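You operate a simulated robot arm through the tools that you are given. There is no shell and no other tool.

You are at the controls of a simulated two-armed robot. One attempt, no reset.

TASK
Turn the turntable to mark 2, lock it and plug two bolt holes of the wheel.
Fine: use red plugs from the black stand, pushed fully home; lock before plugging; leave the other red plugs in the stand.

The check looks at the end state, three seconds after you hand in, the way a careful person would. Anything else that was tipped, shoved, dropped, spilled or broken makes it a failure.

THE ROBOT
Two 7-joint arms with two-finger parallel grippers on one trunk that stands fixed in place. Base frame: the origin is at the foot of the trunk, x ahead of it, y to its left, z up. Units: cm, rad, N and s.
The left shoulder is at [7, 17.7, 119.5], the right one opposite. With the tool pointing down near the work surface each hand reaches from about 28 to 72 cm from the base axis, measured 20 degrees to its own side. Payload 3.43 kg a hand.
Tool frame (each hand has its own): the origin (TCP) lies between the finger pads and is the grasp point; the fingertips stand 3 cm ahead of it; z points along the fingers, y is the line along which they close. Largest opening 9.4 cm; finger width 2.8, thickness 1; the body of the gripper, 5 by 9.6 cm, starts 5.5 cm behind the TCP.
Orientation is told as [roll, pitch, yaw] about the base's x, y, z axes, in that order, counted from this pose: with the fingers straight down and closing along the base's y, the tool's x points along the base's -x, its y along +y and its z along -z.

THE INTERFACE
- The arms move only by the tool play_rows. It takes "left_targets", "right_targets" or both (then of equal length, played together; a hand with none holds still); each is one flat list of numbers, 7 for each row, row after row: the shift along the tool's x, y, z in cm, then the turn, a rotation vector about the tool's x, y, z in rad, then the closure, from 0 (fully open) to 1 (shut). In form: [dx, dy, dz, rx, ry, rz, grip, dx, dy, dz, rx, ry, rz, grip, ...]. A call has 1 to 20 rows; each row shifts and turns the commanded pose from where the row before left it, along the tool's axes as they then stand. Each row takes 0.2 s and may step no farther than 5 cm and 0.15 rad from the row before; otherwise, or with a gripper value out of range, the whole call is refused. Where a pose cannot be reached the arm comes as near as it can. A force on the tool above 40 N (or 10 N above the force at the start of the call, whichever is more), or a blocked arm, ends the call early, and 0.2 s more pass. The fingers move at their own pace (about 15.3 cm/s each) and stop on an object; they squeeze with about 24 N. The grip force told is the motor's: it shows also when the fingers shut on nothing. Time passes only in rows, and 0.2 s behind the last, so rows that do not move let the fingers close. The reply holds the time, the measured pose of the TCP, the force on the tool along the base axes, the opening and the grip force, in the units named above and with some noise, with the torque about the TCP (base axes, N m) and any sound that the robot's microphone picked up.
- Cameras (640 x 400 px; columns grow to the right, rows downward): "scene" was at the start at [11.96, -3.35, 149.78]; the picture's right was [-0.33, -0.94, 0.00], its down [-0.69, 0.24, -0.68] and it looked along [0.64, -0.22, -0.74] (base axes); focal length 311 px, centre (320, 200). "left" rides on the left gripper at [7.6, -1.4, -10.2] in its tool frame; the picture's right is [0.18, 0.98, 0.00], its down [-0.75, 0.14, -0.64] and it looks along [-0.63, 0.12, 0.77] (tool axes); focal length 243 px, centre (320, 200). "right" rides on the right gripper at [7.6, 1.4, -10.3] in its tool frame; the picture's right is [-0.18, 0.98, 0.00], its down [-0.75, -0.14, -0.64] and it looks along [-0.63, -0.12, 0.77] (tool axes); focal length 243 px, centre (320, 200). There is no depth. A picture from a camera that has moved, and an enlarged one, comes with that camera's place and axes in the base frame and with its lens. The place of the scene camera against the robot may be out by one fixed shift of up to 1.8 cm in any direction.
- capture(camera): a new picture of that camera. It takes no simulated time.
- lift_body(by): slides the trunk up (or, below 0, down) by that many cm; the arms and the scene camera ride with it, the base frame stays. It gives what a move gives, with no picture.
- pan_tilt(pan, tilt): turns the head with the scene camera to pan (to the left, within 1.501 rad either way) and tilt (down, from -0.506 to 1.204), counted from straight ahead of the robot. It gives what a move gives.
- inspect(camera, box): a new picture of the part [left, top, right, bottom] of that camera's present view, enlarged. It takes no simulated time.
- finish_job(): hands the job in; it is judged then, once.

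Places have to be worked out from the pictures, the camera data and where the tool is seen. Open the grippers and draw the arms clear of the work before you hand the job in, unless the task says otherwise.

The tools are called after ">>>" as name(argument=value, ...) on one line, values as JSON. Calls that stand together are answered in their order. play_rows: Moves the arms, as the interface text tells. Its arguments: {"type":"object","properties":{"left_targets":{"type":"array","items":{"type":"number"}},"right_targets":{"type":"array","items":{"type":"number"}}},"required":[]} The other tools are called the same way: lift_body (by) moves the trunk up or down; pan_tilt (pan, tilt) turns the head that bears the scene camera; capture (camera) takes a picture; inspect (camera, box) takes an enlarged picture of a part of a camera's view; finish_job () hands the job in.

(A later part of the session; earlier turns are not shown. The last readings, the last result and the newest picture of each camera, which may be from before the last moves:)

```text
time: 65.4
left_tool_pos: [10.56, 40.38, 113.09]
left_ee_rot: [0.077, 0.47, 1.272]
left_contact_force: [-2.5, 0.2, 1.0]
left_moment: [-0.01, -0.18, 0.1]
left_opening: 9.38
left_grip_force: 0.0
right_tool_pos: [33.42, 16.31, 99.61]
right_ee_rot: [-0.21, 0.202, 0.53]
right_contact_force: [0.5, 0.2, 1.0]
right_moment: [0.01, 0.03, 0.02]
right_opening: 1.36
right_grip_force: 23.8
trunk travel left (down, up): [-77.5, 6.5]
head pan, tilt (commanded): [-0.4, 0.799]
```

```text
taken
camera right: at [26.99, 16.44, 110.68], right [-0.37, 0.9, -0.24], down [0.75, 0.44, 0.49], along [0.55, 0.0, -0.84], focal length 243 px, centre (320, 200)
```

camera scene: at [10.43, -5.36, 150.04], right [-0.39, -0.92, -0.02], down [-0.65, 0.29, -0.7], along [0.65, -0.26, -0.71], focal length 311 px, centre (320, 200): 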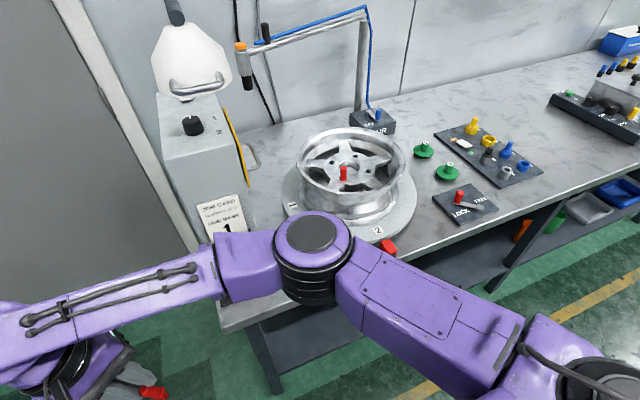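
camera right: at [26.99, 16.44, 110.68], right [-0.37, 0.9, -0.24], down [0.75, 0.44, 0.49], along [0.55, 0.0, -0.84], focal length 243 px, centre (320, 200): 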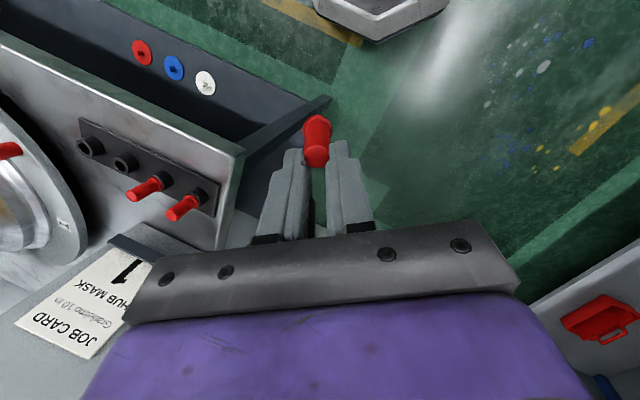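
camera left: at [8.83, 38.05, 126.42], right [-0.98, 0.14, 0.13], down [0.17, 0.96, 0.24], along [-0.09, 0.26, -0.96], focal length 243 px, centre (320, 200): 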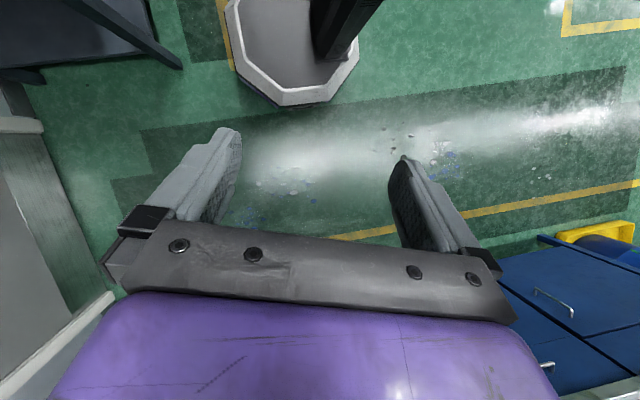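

The robot has settled: forces are near zero and the camera is back close to its old place. Before moving again I check the stand, card machine and wheel for any damage.

>>> inspect(camera="right", box=[0, 100, 260, 340])

>>> inspect(camera="scene", box=[270, 110, 430, 260])

>>> inspect(camera="scene", box=[130, 0, 300, 240])

>>> inspect(camera="right", box=[270, 100, 370, 210])

```text
1.67 times, centred on (130, 220) of right
camera zoom: at [26.99, 16.44, 110.68], right [-0.37, 0.9, -0.24], down [0.75, 0.44, 0.49], along [0.55, 0.0, -0.84], focal length 404 px, centre (637, 167)
```

zoom: 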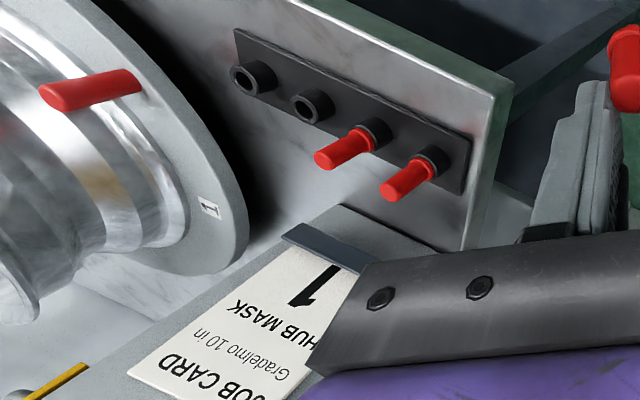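

```text
2.67 times, centred on (350, 185) of scene
camera zoom: at [10.43, -5.36, 150.04], right [-0.39, -0.92, -0.02], down [-0.65, 0.29, -0.7], along [0.65, -0.26, -0.71], focal length 830 px, centre (240, 240)
```

zoom: 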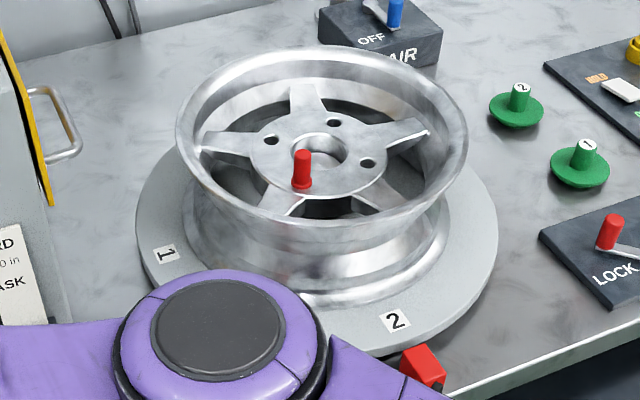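

```text
1.67 times, centred on (215, 120) of scene
camera zoom: at [10.43, -5.36, 150.04], right [-0.39, -0.92, -0.02], down [-0.65, 0.29, -0.7], along [0.65, -0.26, -0.71], focal length 518 px, centre (495, 333)
```

zoom: 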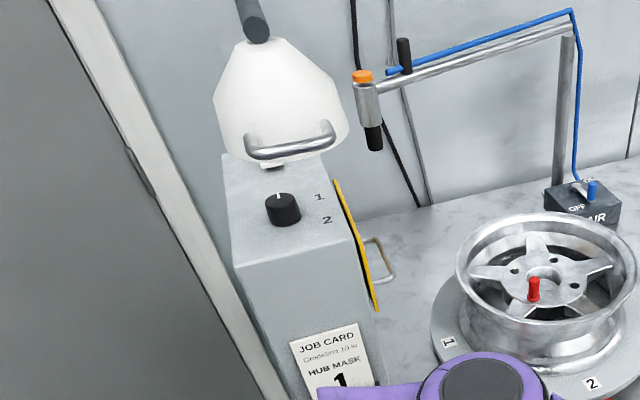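

```text
3.64 times, centred on (320, 155) of right
camera zoom: at [26.99, 16.44, 110.68], right [-0.37, 0.9, -0.24], down [0.75, 0.44, 0.49], along [0.55, 0.0, -0.84], focal length 882 px, centre (320, 364)
```

zoom: 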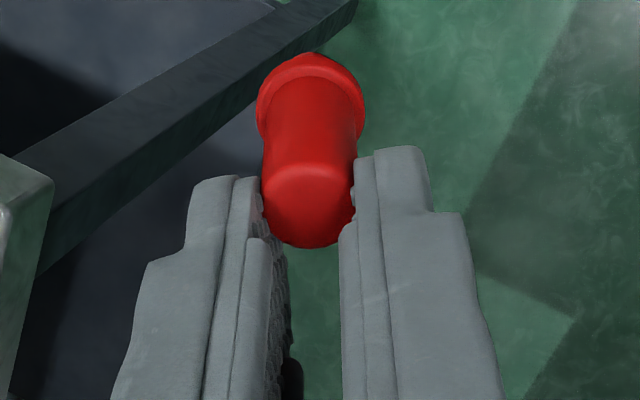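

The table items all look untouched, mark 2, lock and first plug included, but the held plug has slid about 1.5 cm down in the fingers. I nudge the trunk 1 cm up, which also makes the controller take stock of the arms' true poses before I move them.

>>> lift_body(by=1.0)

>>> capture(camera="scene")

```text
time: 65.7
left_tool_pos: [13.32, 43.11, 112.17]
left_ee_rot: [0.099, 0.5, 1.312]
left_contact_force: [1.0, -0.1, 0.1]
left_moment: [-0.02, 0.1, -0.06]
left_opening: 9.4
left_grip_force: 0.1
right_tool_pos: [36.23, 18.31, 98.69]
right_ee_rot: [-0.216, 0.24, 0.528]
right_contact_force: [-0.1, 0.6, -1.3]
right_moment: [-0.07, 0.01, 0.02]
right_opening: 1.39
right_grip_force: 23.7
trunk travel left (down, up): [-77.8, 6.2]
head pan, tilt (commanded): [-0.4, 0.799]
stopped: the arm was blocked; the commanded pose is now the measured one
```

```text
taken
camera scene: at [13.23, -1.68, 150.21], right [-0.39, -0.92, 0.02], down [-0.67, 0.27, -0.69], along [0.64, -0.28, -0.72], focal length 311 px, centre (320, 200)
```

scene: 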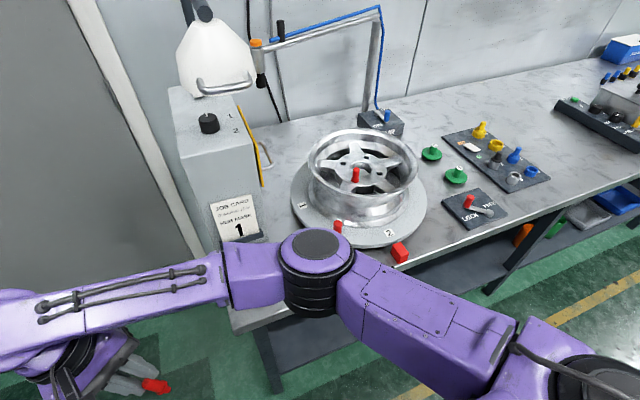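

The trunk still rocks by a few centimetres. I let more time pass with small head turns until it is calm.

>>> pan_tilt(pan=0.3, tilt=0.8)

>>> pan_tilt(pan=-0.4, tilt=0.8)

>>> capture(camera="scene")

```text
time: 66.8
left_tool_pos: [12.29, 42.12, 112.66]
left_ee_rot: [0.093, 0.49, 1.311]
left_contact_force: [-0.2, 0.4, 0.0]
left_moment: [-0.05, 0.04, 0.0]
left_opening: 9.4
left_grip_force: 0.0
right_tool_pos: [35.17, 17.44, 99.07]
right_ee_rot: [-0.216, 0.223, 0.531]
right_contact_force: [0.5, -0.5, 0.5]
right_moment: [-0.04, 0.0, -0.01]
right_opening: 1.42
right_grip_force: 23.7
trunk travel left (down, up): [-77.8, 6.2]
head pan, tilt (commanded): [0.3, 0.799]
```

```text
time: 67.9
left_tool_pos: [12.43, 41.93, 112.7]
left_ee_rot: [0.091, 0.49, 1.31]
left_contact_force: [0.1, -0.4, -0.3]
left_moment: [0.04, 0.0, 0.0]
left_opening: 9.39
left_grip_force: 0.1
right_tool_pos: [35.18, 17.44, 99.16]
right_ee_rot: [-0.218, 0.224, 0.53]
right_contact_force: [-0.4, -0.4, -0.1]
right_moment: [-0.01, 0.01, 0.03]
right_opening: 1.39
right_grip_force: 24.1
trunk travel left (down, up): [-77.8, 6.2]
head pan, tilt (commanded): [-0.4, 0.799]
```

```text
taken
camera scene: at [11.89, -3.49, 150.24], right [-0.39, -0.92, 0.0], down [-0.66, 0.28, -0.7], along [0.64, -0.27, -0.72], focal length 311 px, centre (320, 200)
```

scene: 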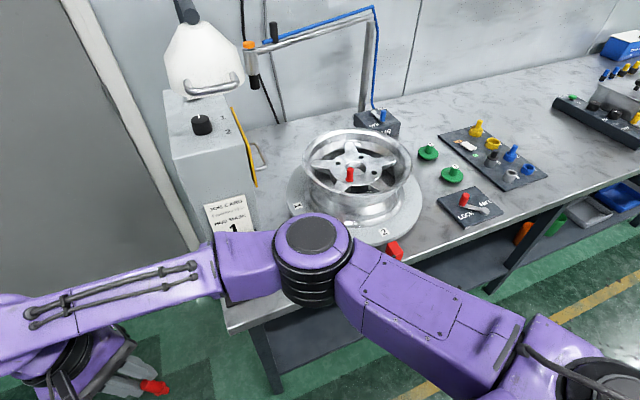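

Everything is calm now, and the commanded poses are within 2 cm of the true ones. I test with still rows before moving.

>>> play_rows(left_targets=[0, 0, 0, 0, 0, 0, 0, 0, 0, 0, 0, 0, 0, 0], right_targets=[0, 0, 0, 0, 0, 0, 1, 0, 0, 0, 0, 0, 0, 1])

>>> capture(camera="scene")

```text
time: 68.5
left_tool_pos: [12.41, 41.93, 112.81]
left_ee_rot: [0.093, 0.49, 1.311]
left_contact_force: [0.3, 0.0, 0.5]
left_moment: [0.02, -0.01, -0.06]
left_opening: 9.4
left_grip_force: 0.0
right_tool_pos: [35.21, 17.37, 99.26]
right_ee_rot: [-0.215, 0.223, 0.53]
right_contact_force: [0.0, -0.1, -1.6]
right_moment: [0.01, 0.0, 0.0]
right_opening: 1.43
right_grip_force: 24.0
trunk travel left (down, up): [-77.8, 6.2]
head pan, tilt (commanded): [-0.4, 0.799]
```

```text
taken
camera scene: at [11.9, -3.49, 150.24], right [-0.39, -0.92, 0.0], down [-0.66, 0.28, -0.7], along [0.64, -0.27, -0.72], focal length 311 px, centre (320, 200)
```

scene: 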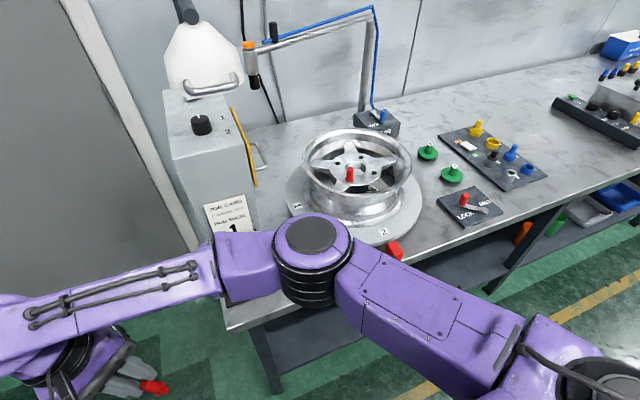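

The arm follows calmly. I raise the right hand slowly where it is, off the table's left end, then level it step by step.

>>> play_rows(right_targets=[0.15, -0.14, -0.63, 0, 0, 0, 1, 0.294, -0.277, -1.267, 0, 0, 0, 1, 0.294, -0.277, -1.267, 0, 0, 0, 1, 0.294, -0.277, -1.267, 0, 0, 0, 1, 0.15, -0.14, -0.63, 0, 0, 0, 1, 0, 0, 0, 0, 0, 0, 1])

>>> capture(camera="scene")

```text
time: 69.9
left_tool_pos: [12.36, 41.92, 112.78]
left_ee_rot: [0.093, 0.49, 1.31]
left_contact_force: [-0.1, -0.4, -0.1]
left_moment: [-0.03, -0.01, 0.01]
left_opening: 9.39
left_grip_force: 0.1
right_tool_pos: [35.17, 17.38, 104.48]
right_ee_rot: [-0.214, 0.223, 0.53]
right_contact_force: [-0.1, 0.1, -0.1]
right_moment: [-0.02, 0.0, -0.02]
right_opening: 1.37
right_grip_force: 23.5
trunk travel left (down, up): [-77.8, 6.2]
head pan, tilt (commanded): [-0.4, 0.799]
```

```text
taken
camera scene: at [11.9, -3.51, 150.24], right [-0.39, -0.92, 0.0], down [-0.66, 0.28, -0.7], along [0.64, -0.27, -0.72], focal length 311 px, centre (320, 200)
```

scene: 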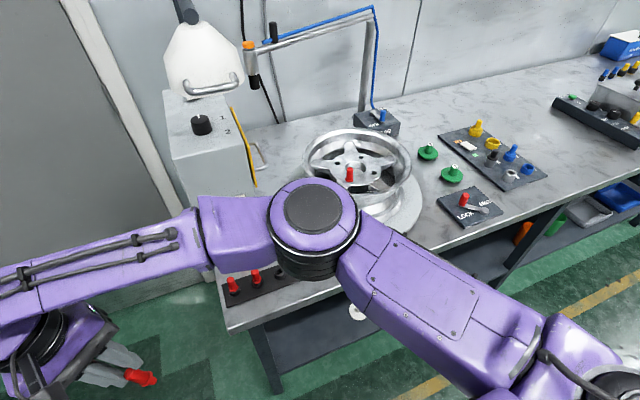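

Smooth and stable. Now I level the hand with slow turns.

>>> play_rows(right_targets=[0, 0, 0, -0.0717, 0, 0, 1, 0, 0, 0, -0.0717, 0, 0, 1, 0, 0, 0, -0.0717, 0, 0, 1, 0, 0, 0, 0, -0.0743, 0, 1, 0, 0, 0, 0, -0.0743, 0, 1, 0, 0, 0, 0, -0.0743, 0, 1, 0, 0, 0, 0, 0, 0.0883, 1, 0, 0, 0, 0, 0, 0.0883, 1, 0, 0, 0, 0, 0, 0.0883, 1, 0, 0, 0, 0, 0, 0.0883, 1, 0, 0, 0, 0, 0, 0.0883, 1, 0, 0, 0, 0, 0, 0.0883, 1])

>>> capture(camera="scene")

>>> capture(camera="right")

```text
time: 72.5
left_tool_pos: [12.25, 42.06, 112.69]
left_ee_rot: [0.09, 0.49, 1.31]
left_contact_force: [-0.4, 0.4, -0.7]
left_moment: [0.05, -0.02, -0.02]
left_opening: 9.39
left_grip_force: 0.1
right_tool_pos: [37.07, 16.22, 105.2]
right_ee_rot: [0.054, 0.056, -0.062]
right_contact_force: [0.4, 0.3, -0.6]
right_moment: [-0.02, 0.02, 0.01]
right_opening: 1.39
right_grip_force: 23.8
trunk travel left (down, up): [-77.8, 6.2]
head pan, tilt (commanded): [-0.4, 0.799]
```

```text
taken
camera scene: at [11.88, -3.5, 150.25], right [-0.39, -0.92, 0.0], down [-0.66, 0.28, -0.7], along [0.64, -0.27, -0.72], focal length 311 px, centre (320, 200)
```

scene: 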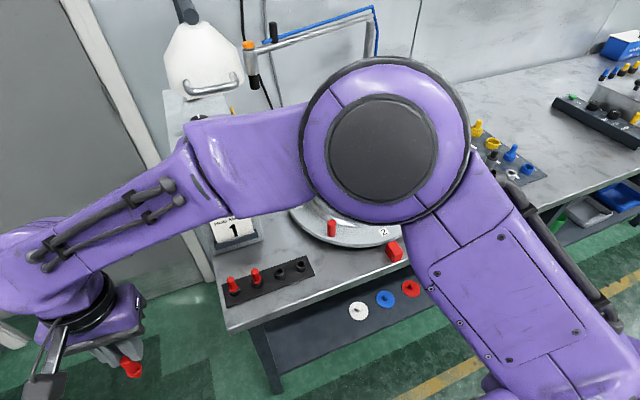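

```text
taken
camera right: at [30.19, 17.61, 116.03], right [0.25, 0.97, 0.04], down [0.78, -0.23, 0.59], along [0.58, -0.11, -0.81], focal length 243 px, centre (320, 200)
```

right: 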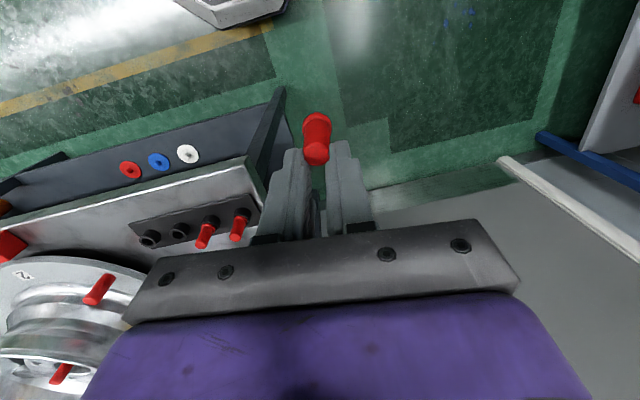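

The hand is nearly level, but it deviates by about 2 cm and the elbow has come up closer to the head. I wait a moment to see if it converges.

>>> play_rows(right_targets=[0, 0, 0, 0, 0, 0, 1, 0, 0, 0, 0, 0, 0, 1])

>>> capture(camera="scene")

```text
time: 73.3
left_tool_pos: [12.42, 41.67, 112.78]
left_ee_rot: [0.089, 0.49, 1.31]
left_contact_force: [-0.8, 0.7, -0.4]
left_moment: [-0.02, -0.01, 0.02]
left_opening: 9.38
left_grip_force: 0.1
right_tool_pos: [37.45, 15.84, 105.71]
right_ee_rot: [0.061, 0.048, -0.068]
right_contact_force: [0.0, 0.2, 0.0]
right_moment: [-0.04, -0.03, 0.0]
right_opening: 1.37
right_grip_force: 23.7
trunk travel left (down, up): [-77.8, 6.2]
head pan, tilt (commanded): [-0.4, 0.799]
stopped in row 2 (right hand): the arm was blocked; the commanded pose is now the measured one
```

```text
taken
camera scene: at [11.89, -3.55, 150.24], right [-0.39, -0.92, 0.0], down [-0.66, 0.28, -0.7], along [0.64, -0.27, -0.72], focal length 311 px, centre (320, 200)
```

scene: 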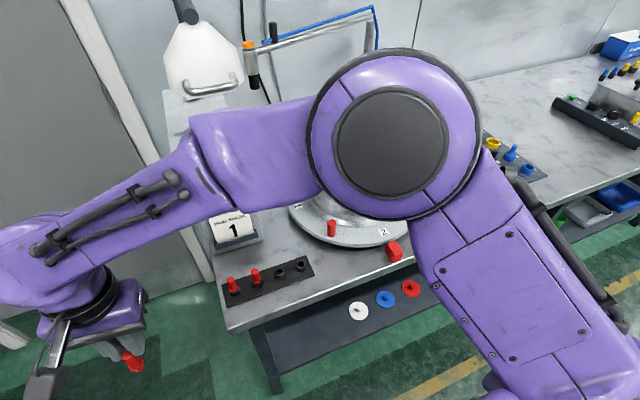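

The right arm is at a limit this far to its left. I move it slowly to the right, back toward its own side where it worked well.

>>> play_rows(right_targets=[0, -0.7, 0, 0, 0, 0, 1, 0, -1.3, 0, 0, 0, 0, 1, 0, -1.5, 0, 0, 0, 0, 1, 0, -1.5, 0, 0, 0, 0, 1, 0, -1.5, 0, 0, 0, 0, 1, 0, -1.5, 0, 0, 0, 0, 1])

>>> capture(camera="scene")

```text
time: 74.7
left_tool_pos: [12.28, 41.57, 112.75]
left_ee_rot: [0.093, 0.488, 1.311]
left_contact_force: [0.6, 0.0, -0.7]
left_moment: [-0.03, 0.0, -0.01]
left_opening: 9.4
left_grip_force: 0.1
right_tool_pos: [36.89, 7.91, 105.24]
right_ee_rot: [0.057, 0.042, -0.065]
right_contact_force: [-0.3, 0.2, -0.2]
right_moment: [0.0, 0.01, 0.0]
right_opening: 1.37
right_grip_force: 23.8
trunk travel left (down, up): [-77.8, 6.2]
head pan, tilt (commanded): [-0.4, 0.799]
```

```text
taken
camera scene: at [11.86, -3.58, 150.25], right [-0.39, -0.92, 0.0], down [-0.66, 0.28, -0.7], along [0.64, -0.27, -0.72], focal length 311 px, centre (320, 200)
```

scene: 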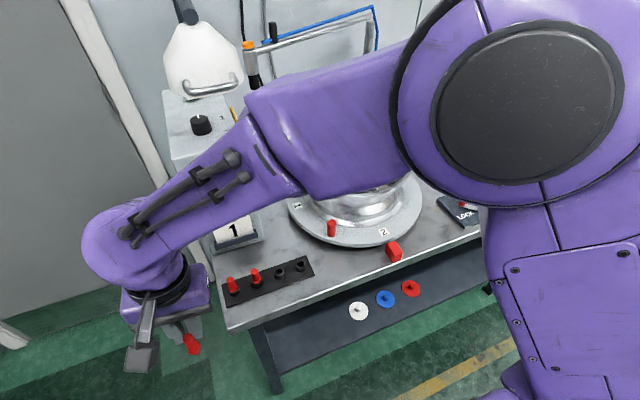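

The camera shows the elbow rising close to the head, because the hand is near the body and far left — most likely what set off the swing earlier. I move the hand outward and to the right so that the arm stretches and the elbow drops away.

>>> play_rows(right_targets=[-0.8, -0.9, 0, 0, 0, 0, 1, -1.2, -1.2, 0, 0, 0, 0, 1, -1.3, -1.2, 0, 0, 0, 0, 1, -1.3, -1.2, 0, 0, 0, 0, 1, -1.3, -1.2, 0, 0, 0, 0, 1, -1.3, -1.2, 0, 0, 0, 0, 1])

>>> capture(camera="scene")

```text
time: 76.1
left_tool_pos: [12.31, 41.58, 112.72]
left_ee_rot: [0.093, 0.489, 1.311]
left_contact_force: [0.5, 0.3, -0.6]
left_moment: [0.0, -0.01, -0.01]
left_opening: 9.42
left_grip_force: 0.1
right_tool_pos: [43.57, 0.67, 104.57]
right_ee_rot: [0.059, 0.042, -0.064]
right_contact_force: [-0.3, -0.4, 0.2]
right_moment: [0.04, 0.02, 0.0]
right_opening: 1.39
right_grip_force: 24.2
trunk travel left (down, up): [-77.8, 6.2]
head pan, tilt (commanded): [-0.4, 0.799]
```

```text
taken
camera scene: at [11.94, -3.57, 150.24], right [-0.39, -0.92, 0.0], down [-0.66, 0.28, -0.7], along [0.64, -0.27, -0.72], focal length 311 px, centre (320, 200)
```

scene: 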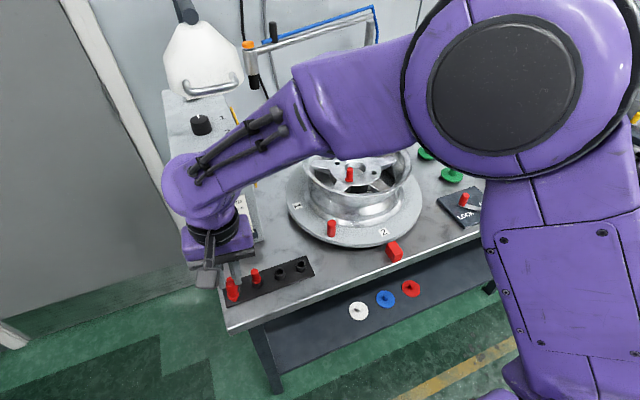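

Stable, and the elbow is dropping away from the head. I continue at the same gentle pace past the stand, the plug well above the standing ones.

>>> play_rows(right_targets=[-0.4, -0.8, 0, 0, 0, 0, 1, -0.7, -1.475, 0, 0, 0, 0, 1, -0.7, -1.475, 0, 0, 0, 0, 1, -0.7, -1.475, 0, 0, 0, 0, 1, -0.7, -1.475, 0, 0, 0, 0, 1, -0.7, -1.475, 0, 0, 0, 0, 1, -0.7, -1.475, 0, 0, 0, 0, 1, -0.7, -1.475, 0, 0, 0, 0, 1, -0.7, -1.475, 0, 0, 0, 0, 1, -0.7, -1.475, 0, 0, 0, 0, 1, -0.7, -1.475, 0, 0, 0, 0, 1, -0.5, -1, 0, 0, 0, 0, 1])

>>> capture(camera="scene")

>>> capture(camera="right")

```text
time: 78.7
left_tool_pos: [12.34, 41.58, 112.75]
left_ee_rot: [0.092, 0.488, 1.311]
left_contact_force: [-0.2, 0.4, 0.0]
left_moment: [0.05, 0.03, -0.01]
left_opening: 9.43
left_grip_force: 0.1
right_tool_pos: [50.3, -16.4, 103.21]
right_ee_rot: [0.059, 0.046, -0.065]
right_contact_force: [0.5, -0.3, 0.1]
right_moment: [0.02, -0.02, -0.02]
right_opening: 1.38
right_grip_force: 23.8
trunk travel left (down, up): [-77.8, 6.2]
head pan, tilt (commanded): [-0.4, 0.799]
```

```text
taken
camera scene: at [11.91, -3.57, 150.24], right [-0.39, -0.92, 0.0], down [-0.66, 0.28, -0.7], along [0.64, -0.27, -0.72], focal length 311 px, centre (320, 200)
```

scene: 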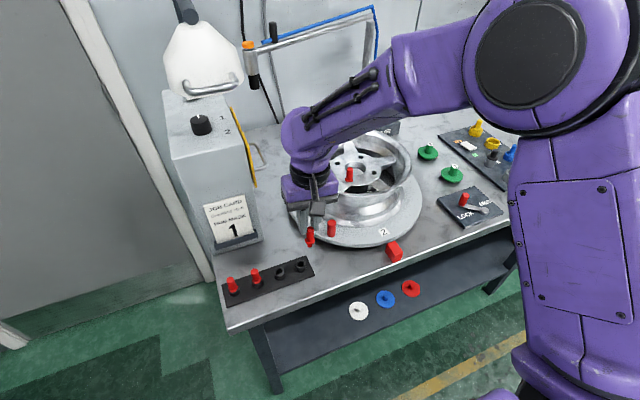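

```text
taken
camera right: at [43.28, -15.18, 113.79], right [0.25, 0.97, 0.05], down [0.77, -0.23, 0.6], along [0.59, -0.11, -0.8], focal length 243 px, centre (320, 200)
```

right: 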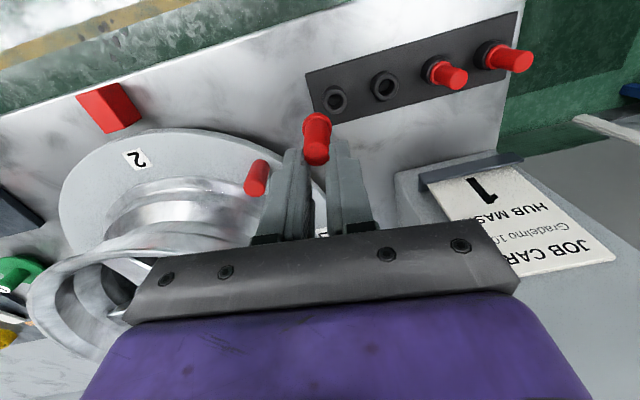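

All items on the table look right, and the arm is steady. I level the remaining tilt, then examine how the plug sits in the fingers, and turn the head back to the earlier view to compare the machine's place.

>>> play_rows(right_targets=[0, 0, -0.5, 0.03, -0.023, -0.033, 1, 0, 0, -0.5, 0.029, -0.023, -0.032, 1, 0, 0, -1, 0, 0, 0, 1, 0, 0, -1, 0, 0, 0, 1, 0, 0, 0, 0, 0, 0, 1])

>>> inspect(camera="right", box=[270, 90, 370, 210])

>>> pan_tilt(pan=-0.55, tilt=0.8)

>>> capture(camera="scene")

>>> inspect(camera="scene", box=[250, 190, 350, 270])

```text
time: 79.9
left_tool_pos: [12.31, 41.69, 112.69]
left_ee_rot: [0.092, 0.491, 1.312]
left_contact_force: [0.0, 0.4, -0.1]
left_moment: [0.03, -0.01, -0.04]
left_opening: 9.4
left_grip_force: 0.0
right_tool_pos: [50.21, -16.42, 106.21]
right_ee_rot: [0.001, -0.003, -0.003]
right_contact_force: [0.6, 0.3, 0.3]
right_moment: [-0.03, -0.03, 0.07]
right_opening: 1.38
right_grip_force: 23.5
trunk travel left (down, up): [-77.8, 6.2]
head pan, tilt (commanded): [-0.4, 0.799]
```

```text
3.33 times, centred on (320, 150) of right
camera zoom: at [42.74, -15.0, 116.47], right [0.19, 0.98, 0.0], down [0.75, -0.14, 0.64], along [0.63, -0.12, -0.76], focal length 809 px, centre (320, 367)
```

zoom: 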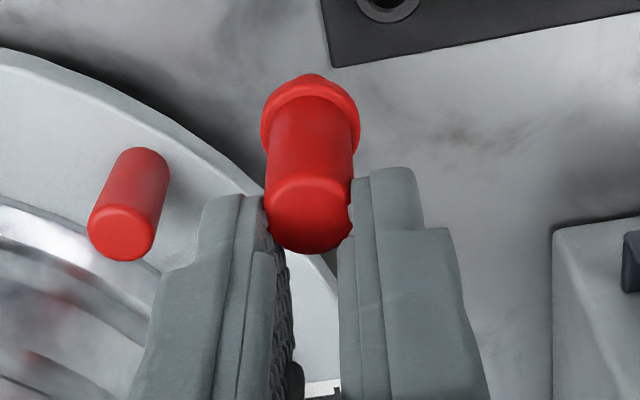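

```text
time: 80.6
left_tool_pos: [12.42, 41.61, 112.72]
left_ee_rot: [0.092, 0.49, 1.312]
left_contact_force: [0.1, 0.0, -0.5]
left_moment: [0.0, 0.0, 0.01]
left_opening: 9.41
left_grip_force: 0.0
right_tool_pos: [50.39, -16.46, 106.26]
right_ee_rot: [0.001, -0.004, -0.003]
right_contact_force: [0.2, -0.4, -0.7]
right_moment: [-0.04, -0.01, 0.01]
right_opening: 1.41
right_grip_force: 24.1
trunk travel left (down, up): [-77.8, 6.2]
head pan, tilt (commanded): [-0.55, 0.799]
```

```text
taken
camera scene: at [11.35, -4.61, 150.24], right [-0.52, -0.85, 0.0], down [-0.61, 0.37, -0.7], along [0.59, -0.36, -0.72], focal length 311 px, centre (320, 200)
```

scene: 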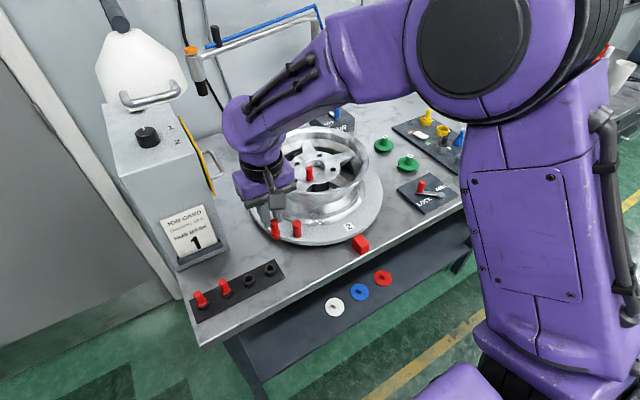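

```text
5.00 times, centred on (300, 230) of scene
camera zoom: at [11.35, -4.61, 150.24], right [-0.52, -0.85, 0.0], down [-0.61, 0.37, -0.7], along [0.59, -0.36, -0.72], focal length 1555 px, centre (420, 50)
```

zoom: 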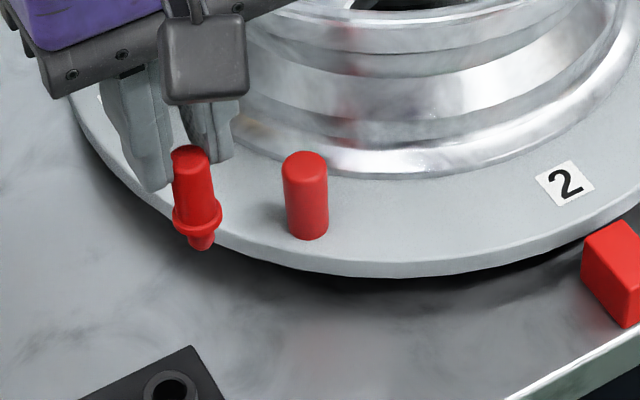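

The card machine and all table items are exactly where they were. The held plug, however, now sits low and off-centre, leaning a little in the fingers; I look closely from both cameras to measure its tilt.

>>> inspect(camera="scene", box=[255, 205, 315, 245])

>>> inspect(camera="right", box=[290, 100, 350, 180])

```text
10.00 times, centred on (285, 225) of scene
camera zoom: at [11.35, -4.61, 150.24], right [-0.52, -0.85, 0.0], down [-0.61, 0.37, -0.7], along [0.59, -0.36, -0.72], focal length 3111 px, centre (670, -50)
```

zoom: 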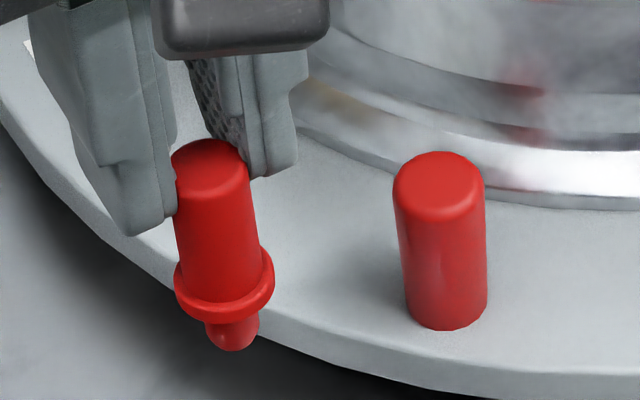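

```text
5.00 times, centred on (320, 140) of right
camera zoom: at [42.73, -15.01, 116.45], right [0.19, 0.98, 0.0], down [0.75, -0.14, 0.64], along [0.63, -0.12, -0.76], focal length 1213 px, centre (320, 500)
```

zoom: 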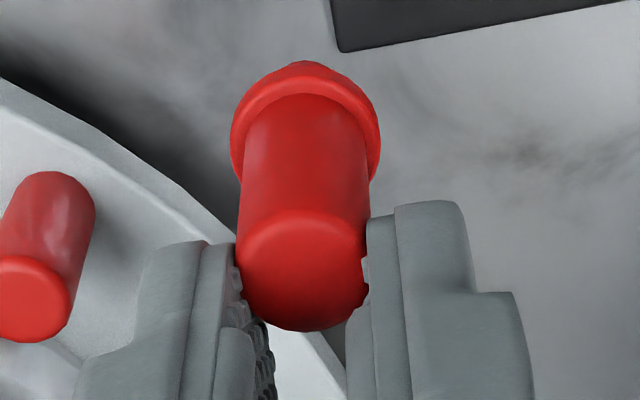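

The plug is still nearly upright (about 4° off) but sits 1.2–1.5 cm toward the robot side of the fingers and about 1 cm lower. I can still place it with that offset and re-grip it in the hole. I move outward slowly and then rise above rim height.

>>> play_rows(right_targets=[-0.3, -0.8, 0, 0, 0, 0, 1, -0.52, -1.364, 0, 0, 0, 0, 1, -0.52, -1.364, 0, 0, 0, 0, 1, -0.52, -1.364, 0, 0, 0, 0, 1, -0.52, -1.364, 0, 0, 0, 0, 1, -0.52, -1.364, 0, 0, 0, 0, 1, -0.6, -1.4, 0, 0, 0, 0, 1, -0.2, -0.5, -0.7, 0, 0, 0, 1, 0, 0, -0.7, 0, 0, 0, 1, 0, 0, -0.7, 0, 0, 0, 1, 0, 0, 0, 0, 0, 0, 1])

>>> capture(camera="scene")

>>> capture(camera="right")

```text
time: 83.0
left_tool_pos: [12.2, 41.65, 112.84]
left_ee_rot: [0.09, 0.488, 1.313]
left_contact_force: [0.0, -0.4, -0.1]
left_moment: [-0.01, 0.01, 0.01]
left_opening: 9.39
left_grip_force: 0.0
right_tool_pos: [54.0, -25.98, 108.38]
right_ee_rot: [0.001, -0.004, -0.002]
right_contact_force: [-0.4, 0.8, 0.7]
right_moment: [0.01, -0.02, 0.0]
right_opening: 1.41
right_grip_force: 23.5
trunk travel left (down, up): [-77.8, 6.2]
head pan, tilt (commanded): [-0.55, 0.799]
```

```text
taken
camera scene: at [11.34, -4.61, 150.24], right [-0.52, -0.85, 0.0], down [-0.61, 0.37, -0.7], along [0.59, -0.36, -0.72], focal length 311 px, centre (320, 200)
```

scene: 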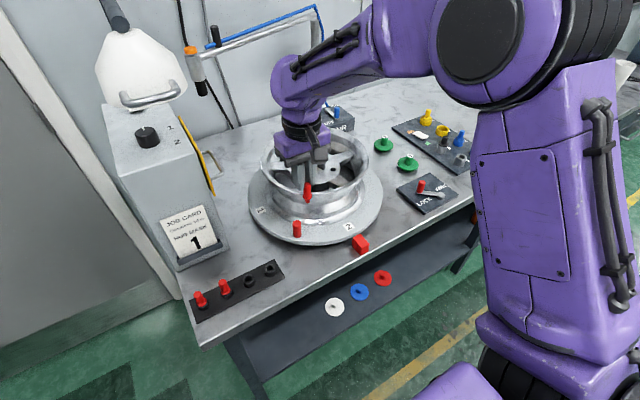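

```text
taken
camera right: at [46.43, -24.56, 118.6], right [0.19, 0.98, 0.0], down [0.75, -0.14, 0.64], along [0.63, -0.12, -0.76], focal length 243 px, centre (320, 200)
```

right: 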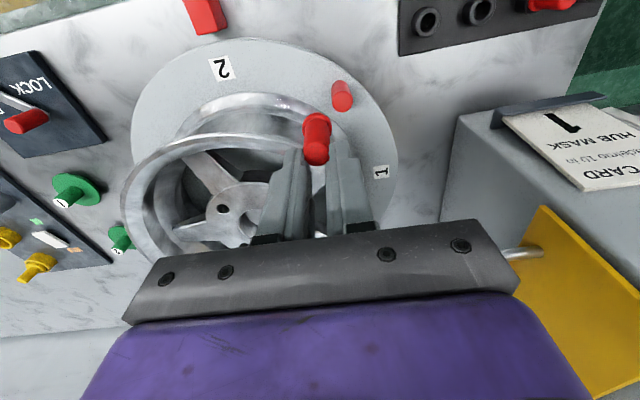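

Steady. I continue at the same slow pace over the rim toward hole H2.

>>> play_rows(right_targets=[-0.6, -0.8, 0, 0, 0, 0, 1, -0.964, -1.227, 0, 0, 0, 0, 1, -0.964, -1.227, 0, 0, 0, 0, 1, -0.964, -1.227, 0, 0, 0, 0, 1, -0.964, -1.227, 0, 0, 0, 0, 1, -0.964, -1.227, 0, 0, 0, 0, 1, 0, 0, 0, 0, 0, 0, 1])

>>> play_rows(right_targets=[-0.964, -1.227, 0, 0, 0, 0, 1, -0.964, -1.227, 0, 0, 0, 0, 1, -0.964, -1.227, 0, 0, 0, 0, 1, -0.964, -1.227, 0, 0, 0, 0, 1, -0.9, -1.25, 0, 0, 0, 0, 1, -0.44, -0.4, 0, 0, 0, 0, 1, 0, 0, 0, 0, 0, 0, 1])

>>> capture(camera="scene")

>>> inspect(camera="right", box=[240, 70, 400, 190])

```text
time: 84.6
left_tool_pos: [12.32, 41.69, 112.81]
left_ee_rot: [0.091, 0.488, 1.311]
left_contact_force: [1.0, 0.9, -0.8]
left_moment: [0.03, 0.02, -0.01]
left_opening: 9.42
left_grip_force: 0.0
right_tool_pos: [59.35, -32.83, 108.43]
right_ee_rot: [0.004, -0.004, -0.002]
right_contact_force: [-0.5, -0.2, 0.2]
right_moment: [0.01, 0.02, 0.01]
right_opening: 1.37
right_grip_force: 24.1
trunk travel left (down, up): [-77.8, 6.2]
head pan, tilt (commanded): [-0.55, 0.799]
```

```text
time: 86.2
left_tool_pos: [12.27, 41.74, 112.74]
left_ee_rot: [0.092, 0.489, 1.311]
left_contact_force: [-0.4, -0.1, -0.4]
left_moment: [0.04, 0.02, 0.0]
left_opening: 9.41
left_grip_force: 0.1
right_tool_pos: [64.52, -39.45, 108.47]
right_ee_rot: [0.002, -0.004, -0.002]
right_contact_force: [-0.9, -0.4, -0.9]
right_moment: [0.0, -0.01, 0.02]
right_opening: 1.38
right_grip_force: 24.4
trunk travel left (down, up): [-77.8, 6.2]
head pan, tilt (commanded): [-0.55, 0.799]
```

```text
taken
camera scene: at [11.33, -4.61, 150.25], right [-0.52, -0.85, 0.0], down [-0.61, 0.37, -0.7], along [0.59, -0.36, -0.72], focal length 311 px, centre (320, 200)
```

scene: 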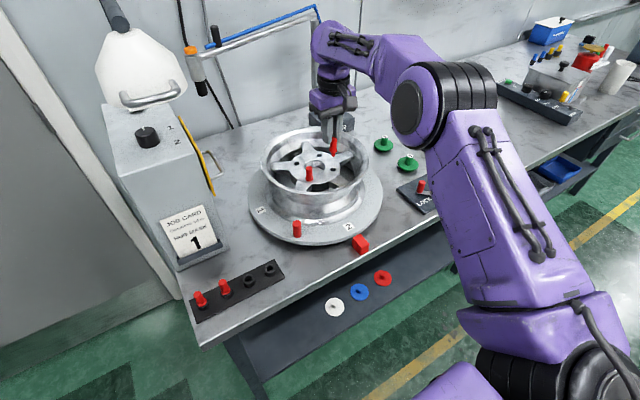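

```text
3.33 times, centred on (320, 130) of right
camera zoom: at [57.04, -38.08, 118.66], right [0.19, 0.98, 0.0], down [0.75, -0.14, 0.64], along [0.63, -0.12, -0.76], focal length 809 px, centre (320, 433)
```

zoom: 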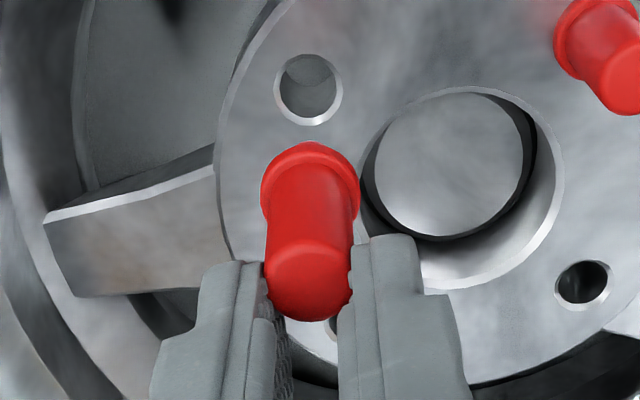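

I'm over H2, measured at (63.35,-39.55), and the arm is steady. I lower until the pin is just above the hole and compare in both views.

>>> play_rows(right_targets=[0, -0.1, 0.8, 0, 0, 0, 1, 0, -0.1, 0.8, 0, 0, 0, 1, 0, 0, 0.8, 0, 0, 0, 1, 0, 0, 0.8, 0, 0, 0, 1, 0, 0, 0.6, 0, 0, 0, 1, 0, 0, 0, 0, 0, 0, 1])

>>> inspect(camera="right", box=[280, 90, 360, 150])

>>> inspect(camera="scene", box=[310, 140, 360, 175])

```text
time: 87.6
left_tool_pos: [12.32, 41.69, 112.75]
left_ee_rot: [0.091, 0.489, 1.312]
left_contact_force: [-0.2, -0.6, -0.3]
left_moment: [0.0, 0.01, 0.01]
left_opening: 9.38
left_grip_force: 0.0
right_tool_pos: [64.56, -39.66, 104.6]
right_ee_rot: [0.001, -0.003, -0.003]
right_contact_force: [0.3, 0.1, 0.2]
right_moment: [-0.01, 0.0, 0.0]
right_opening: 1.39
right_grip_force: 23.9
trunk travel left (down, up): [-77.8, 6.2]
head pan, tilt (commanded): [-0.55, 0.799]
```

```text
6.67 times, centred on (320, 120) of right
camera zoom: at [56.98, -38.3, 114.8], right [0.19, 0.98, 0.0], down [0.75, -0.14, 0.64], along [0.63, -0.12, -0.76], focal length 1618 px, centre (320, 733)
```

zoom: 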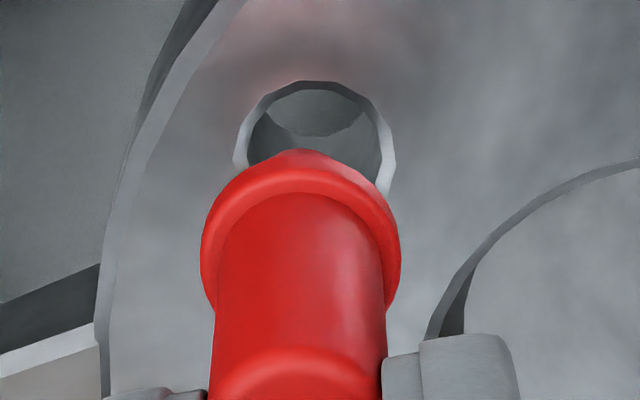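

```text
11.43 times, centred on (335, 158) of scene
camera zoom: at [11.33, -4.61, 150.24], right [-0.52, -0.85, 0.0], down [-0.61, 0.37, -0.7], along [0.59, -0.36, -0.72], focal length 3555 px, centre (149, 686)
```

zoom: 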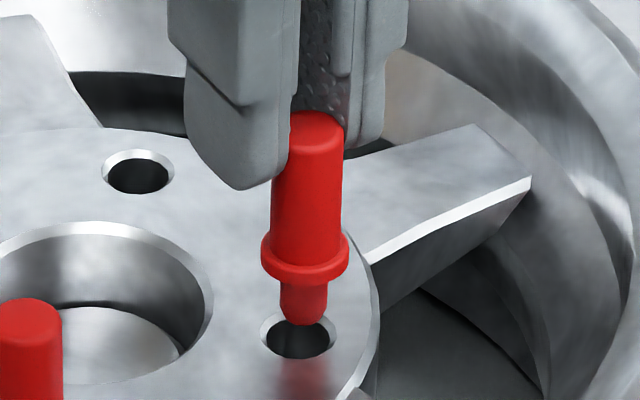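

Both views put the pin within 0.1 cm of the hole centre, with about 0.7 cm of height left. I shift 0.07 cm in y and lower slowly.

>>> play_rows(right_targets=[0, 0.07, 0.2, 0, 0, 0, 1, 0, 0, 0.2, 0, 0, 0, 1, 0, 0, 0.2, 0, 0, 0, 1, 0, 0, 0.2, 0, 0, 0, 1, 0, 0, 0.2, 0, 0, 0, 1])

>>> inspect(camera="scene", box=[310, 140, 360, 175])

>>> inspect(camera="right", box=[280, 90, 360, 150])

```text
time: 88.8
left_tool_pos: [12.3, 41.6, 112.75]
left_ee_rot: [0.092, 0.49, 1.313]
left_contact_force: [0.0, 0.4, -0.8]
left_moment: [0.02, -0.03, -0.02]
left_opening: 9.4
left_grip_force: 0.0
right_tool_pos: [64.73, -39.74, 103.65]
right_ee_rot: [0.001, -0.006, -0.001]
right_contact_force: [0.2, -0.3, 0.9]
right_moment: [0.01, 0.02, 0.04]
right_opening: 1.39
right_grip_force: 24.3
trunk travel left (down, up): [-77.8, 6.2]
head pan, tilt (commanded): [-0.55, 0.799]
```

```text
11.43 times, centred on (335, 158) of scene
camera zoom: at [11.35, -4.62, 150.24], right [-0.52, -0.85, 0.0], down [-0.61, 0.37, -0.7], along [0.59, -0.36, -0.72], focal length 3555 px, centre (149, 686)
```

zoom: 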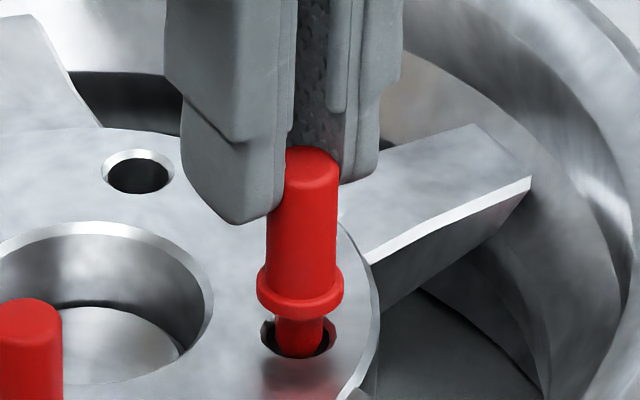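

```text
6.67 times, centred on (320, 120) of right
camera zoom: at [57.03, -38.25, 113.81], right [0.19, 0.98, 0.0], down [0.75, -0.14, 0.65], along [0.63, -0.12, -0.76], focal length 1618 px, centre (320, 733)
```

zoom: 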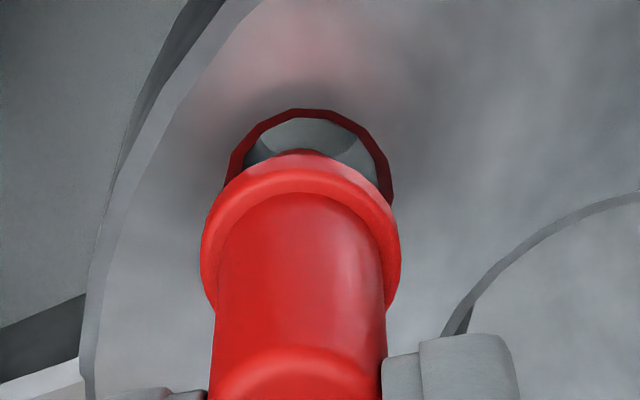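

The pin is going into the hole without contact force. I keep lowering.

>>> play_rows(right_targets=[0, 0.04, 0.2, 0, 0, 0, 1, 0, 0, 0.2, 0, 0, 0, 1, 0, 0, 0.2, 0, 0, 0, 1, 0, 0, 0.15, 0, 0, 0, 1])

>>> inspect(camera="scene", box=[310, 140, 360, 175])

```text
time: 89.8
left_tool_pos: [12.39, 41.56, 112.73]
left_ee_rot: [0.091, 0.489, 1.311]
left_contact_force: [1.3, -0.4, 0.4]
left_moment: [0.01, 0.02, 0.02]
left_opening: 9.4
left_grip_force: 0.0
right_tool_pos: [64.66, -39.55, 102.81]
right_ee_rot: [0.002, -0.003, -0.002]
right_contact_force: [-0.7, 0.1, -0.6]
right_moment: [-0.01, 0.02, -0.01]
right_opening: 1.41
right_grip_force: 24.1
trunk travel left (down, up): [-77.8, 6.2]
head pan, tilt (commanded): [-0.55, 0.799]
```

```text
11.43 times, centred on (335, 158) of scene
camera zoom: at [11.35, -4.62, 150.24], right [-0.52, -0.85, 0.0], down [-0.61, 0.37, -0.7], along [0.59, -0.36, -0.72], focal length 3555 px, centre (149, 686)
```

zoom: 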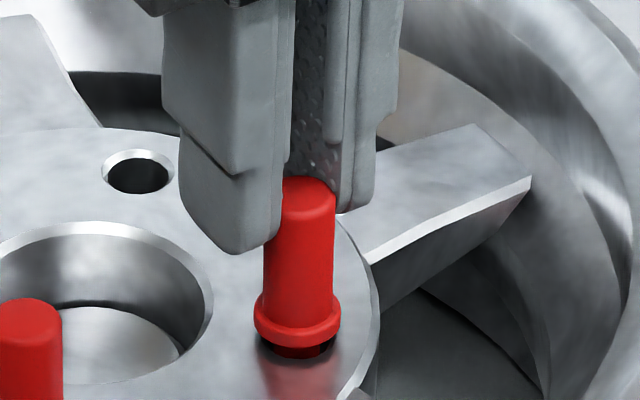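

The flange is about 0.4 cm above the hub. I lower the rest in 0.1 cm steps.

>>> play_rows(right_targets=[0, 0, 0.1, 0, 0, 0, 1, 0, 0, 0.1, 0, 0, 0, 1, 0, 0, 0.1, 0, 0, 0, 1, 0, 0, 0.1, 0, 0, 0, 1])

>>> inspect(camera="scene", box=[310, 140, 360, 175])

```text
time: 90.8
left_tool_pos: [12.33, 41.67, 112.76]
left_ee_rot: [0.091, 0.488, 1.311]
left_contact_force: [0.0, -0.2, 0.5]
left_moment: [0.02, -0.02, 0.02]
left_opening: 9.41
left_grip_force: 0.0
right_tool_pos: [64.58, -39.54, 102.53]
right_ee_rot: [0.001, -0.005, -0.001]
right_contact_force: [0.4, -0.2, 4.0]
right_moment: [-0.02, -0.08, 0.03]
right_opening: 1.38
right_grip_force: 24.4
trunk travel left (down, up): [-77.8, 6.2]
head pan, tilt (commanded): [-0.55, 0.799]
```

```text
11.43 times, centred on (335, 158) of scene
camera zoom: at [11.31, -4.6, 150.25], right [-0.52, -0.85, 0.0], down [-0.61, 0.37, -0.7], along [0.59, -0.36, -0.72], focal length 3555 px, centre (149, 686)
```

zoom: 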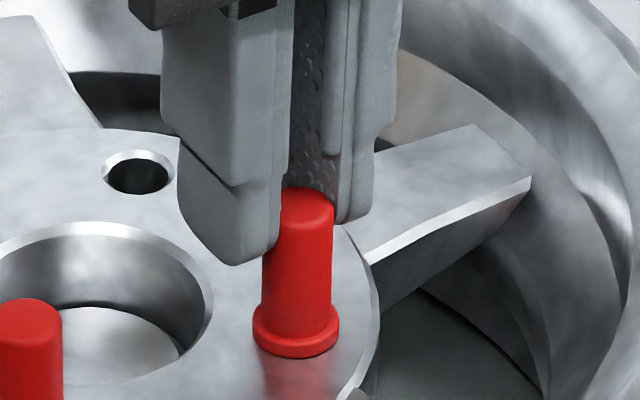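

Contact has begun (4 N) with the flange almost on the hub. I press slightly more.

>>> play_rows(right_targets=[0, 0, 0.1, 0, 0, 0, 1, 0, 0, 0.08, 0, 0, 0, 1, 0, 0, 0, 0, 0, 0, 1])

>>> inspect(camera="scene", box=[310, 140, 360, 175])

>>> inspect(camera="right", box=[280, 90, 360, 150])

```text
time: 91.6
left_tool_pos: [12.16, 41.65, 112.78]
left_ee_rot: [0.09, 0.492, 1.31]
left_contact_force: [0.6, -0.1, -0.6]
left_moment: [0.0, -0.02, 0.01]
left_opening: 9.4
left_grip_force: 0.0
right_tool_pos: [64.55, -39.71, 102.45]
right_ee_rot: [-0.001, -0.008, -0.003]
right_contact_force: [2.7, -2.7, 12.1]
right_moment: [-0.1, -0.13, 0.02]
right_opening: 1.39
right_grip_force: 24.0
trunk travel left (down, up): [-77.8, 6.2]
head pan, tilt (commanded): [-0.55, 0.799]
```

```text
11.43 times, centred on (335, 158) of scene
camera zoom: at [11.19, -4.53, 150.27], right [-0.52, -0.85, 0.0], down [-0.61, 0.37, -0.7], along [0.59, -0.36, -0.72], focal length 3555 px, centre (149, 686)
```

zoom: 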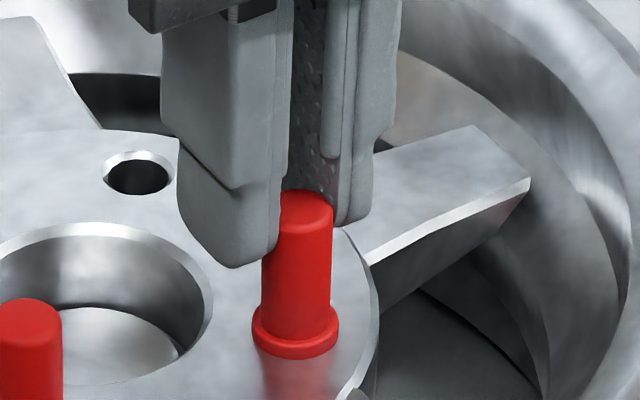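

```text
6.67 times, centred on (320, 120) of right
camera zoom: at [56.93, -38.11, 112.68], right [0.19, 0.98, 0.0], down [0.75, -0.14, 0.65], along [0.64, -0.12, -0.76], focal length 1618 px, centre (320, 733)
```

zoom: 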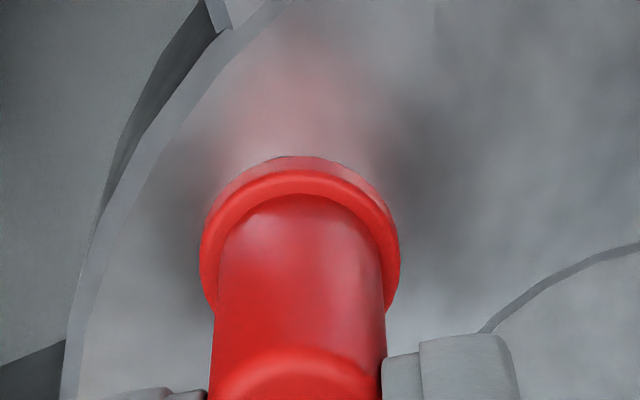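

It resists at 12 N with the flange on the hub. I open gently, rise a little, and check how it sits.

>>> play_rows(right_targets=[0, 0, -0.05, 0, 0, 0, 0.85, 0, 0, -0.05, 0, 0, 0, 0.75, 0, 0, 0, 0, 0, 0, 0.65, 0, 0, 0, 0, 0, 0, 0.65, 0, 0, -1, 0, 0, 0, 0.65, 0, 0, -1.5, 0, 0, 0, 0.65, 0, 0, -1.5, 0, 0, 0, 0.65])

>>> inspect(camera="scene", box=[310, 140, 360, 175])

>>> inspect(camera="right", box=[240, 70, 400, 190])

```text
time: 93.2
left_tool_pos: [12.4, 41.8, 112.83]
left_ee_rot: [0.091, 0.488, 1.31]
left_contact_force: [-0.4, 0.5, 0.9]
left_moment: [0.01, 0.01, 0.0]
left_opening: 9.38
left_grip_force: 0.0
right_tool_pos: [64.61, -39.65, 106.35]
right_ee_rot: [0.003, -0.004, 0.0]
right_contact_force: [-0.7, 0.5, 0.0]
right_moment: [0.0, 0.0, 0.02]
right_opening: 3.28
right_grip_force: 0.1
trunk travel left (down, up): [-77.8, 6.2]
head pan, tilt (commanded): [-0.55, 0.799]
```

```text
11.43 times, centred on (335, 158) of scene
camera zoom: at [11.31, -4.6, 150.24], right [-0.52, -0.85, 0.0], down [-0.61, 0.37, -0.7], along [0.59, -0.36, -0.72], focal length 3555 px, centre (149, 686)
```

zoom: 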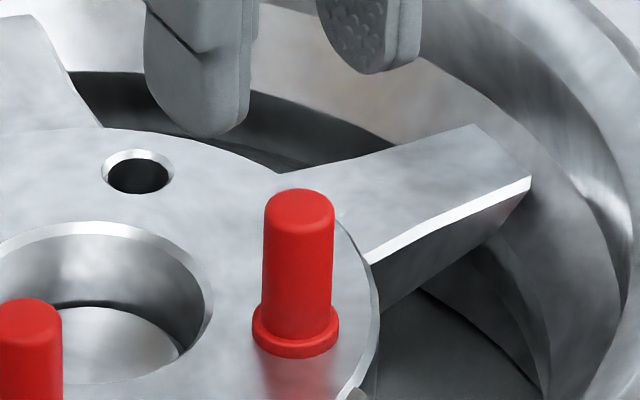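

```text
3.33 times, centred on (320, 130) of right
camera zoom: at [56.98, -38.22, 116.58], right [0.18, 0.98, 0.0], down [0.75, -0.14, 0.64], along [0.63, -0.12, -0.76], focal length 809 px, centre (320, 433)
```

zoom: 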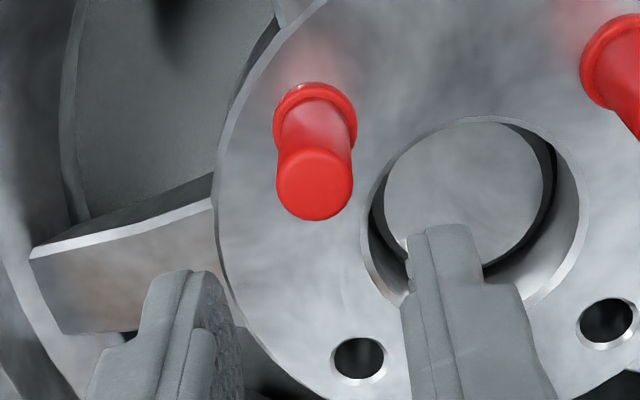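

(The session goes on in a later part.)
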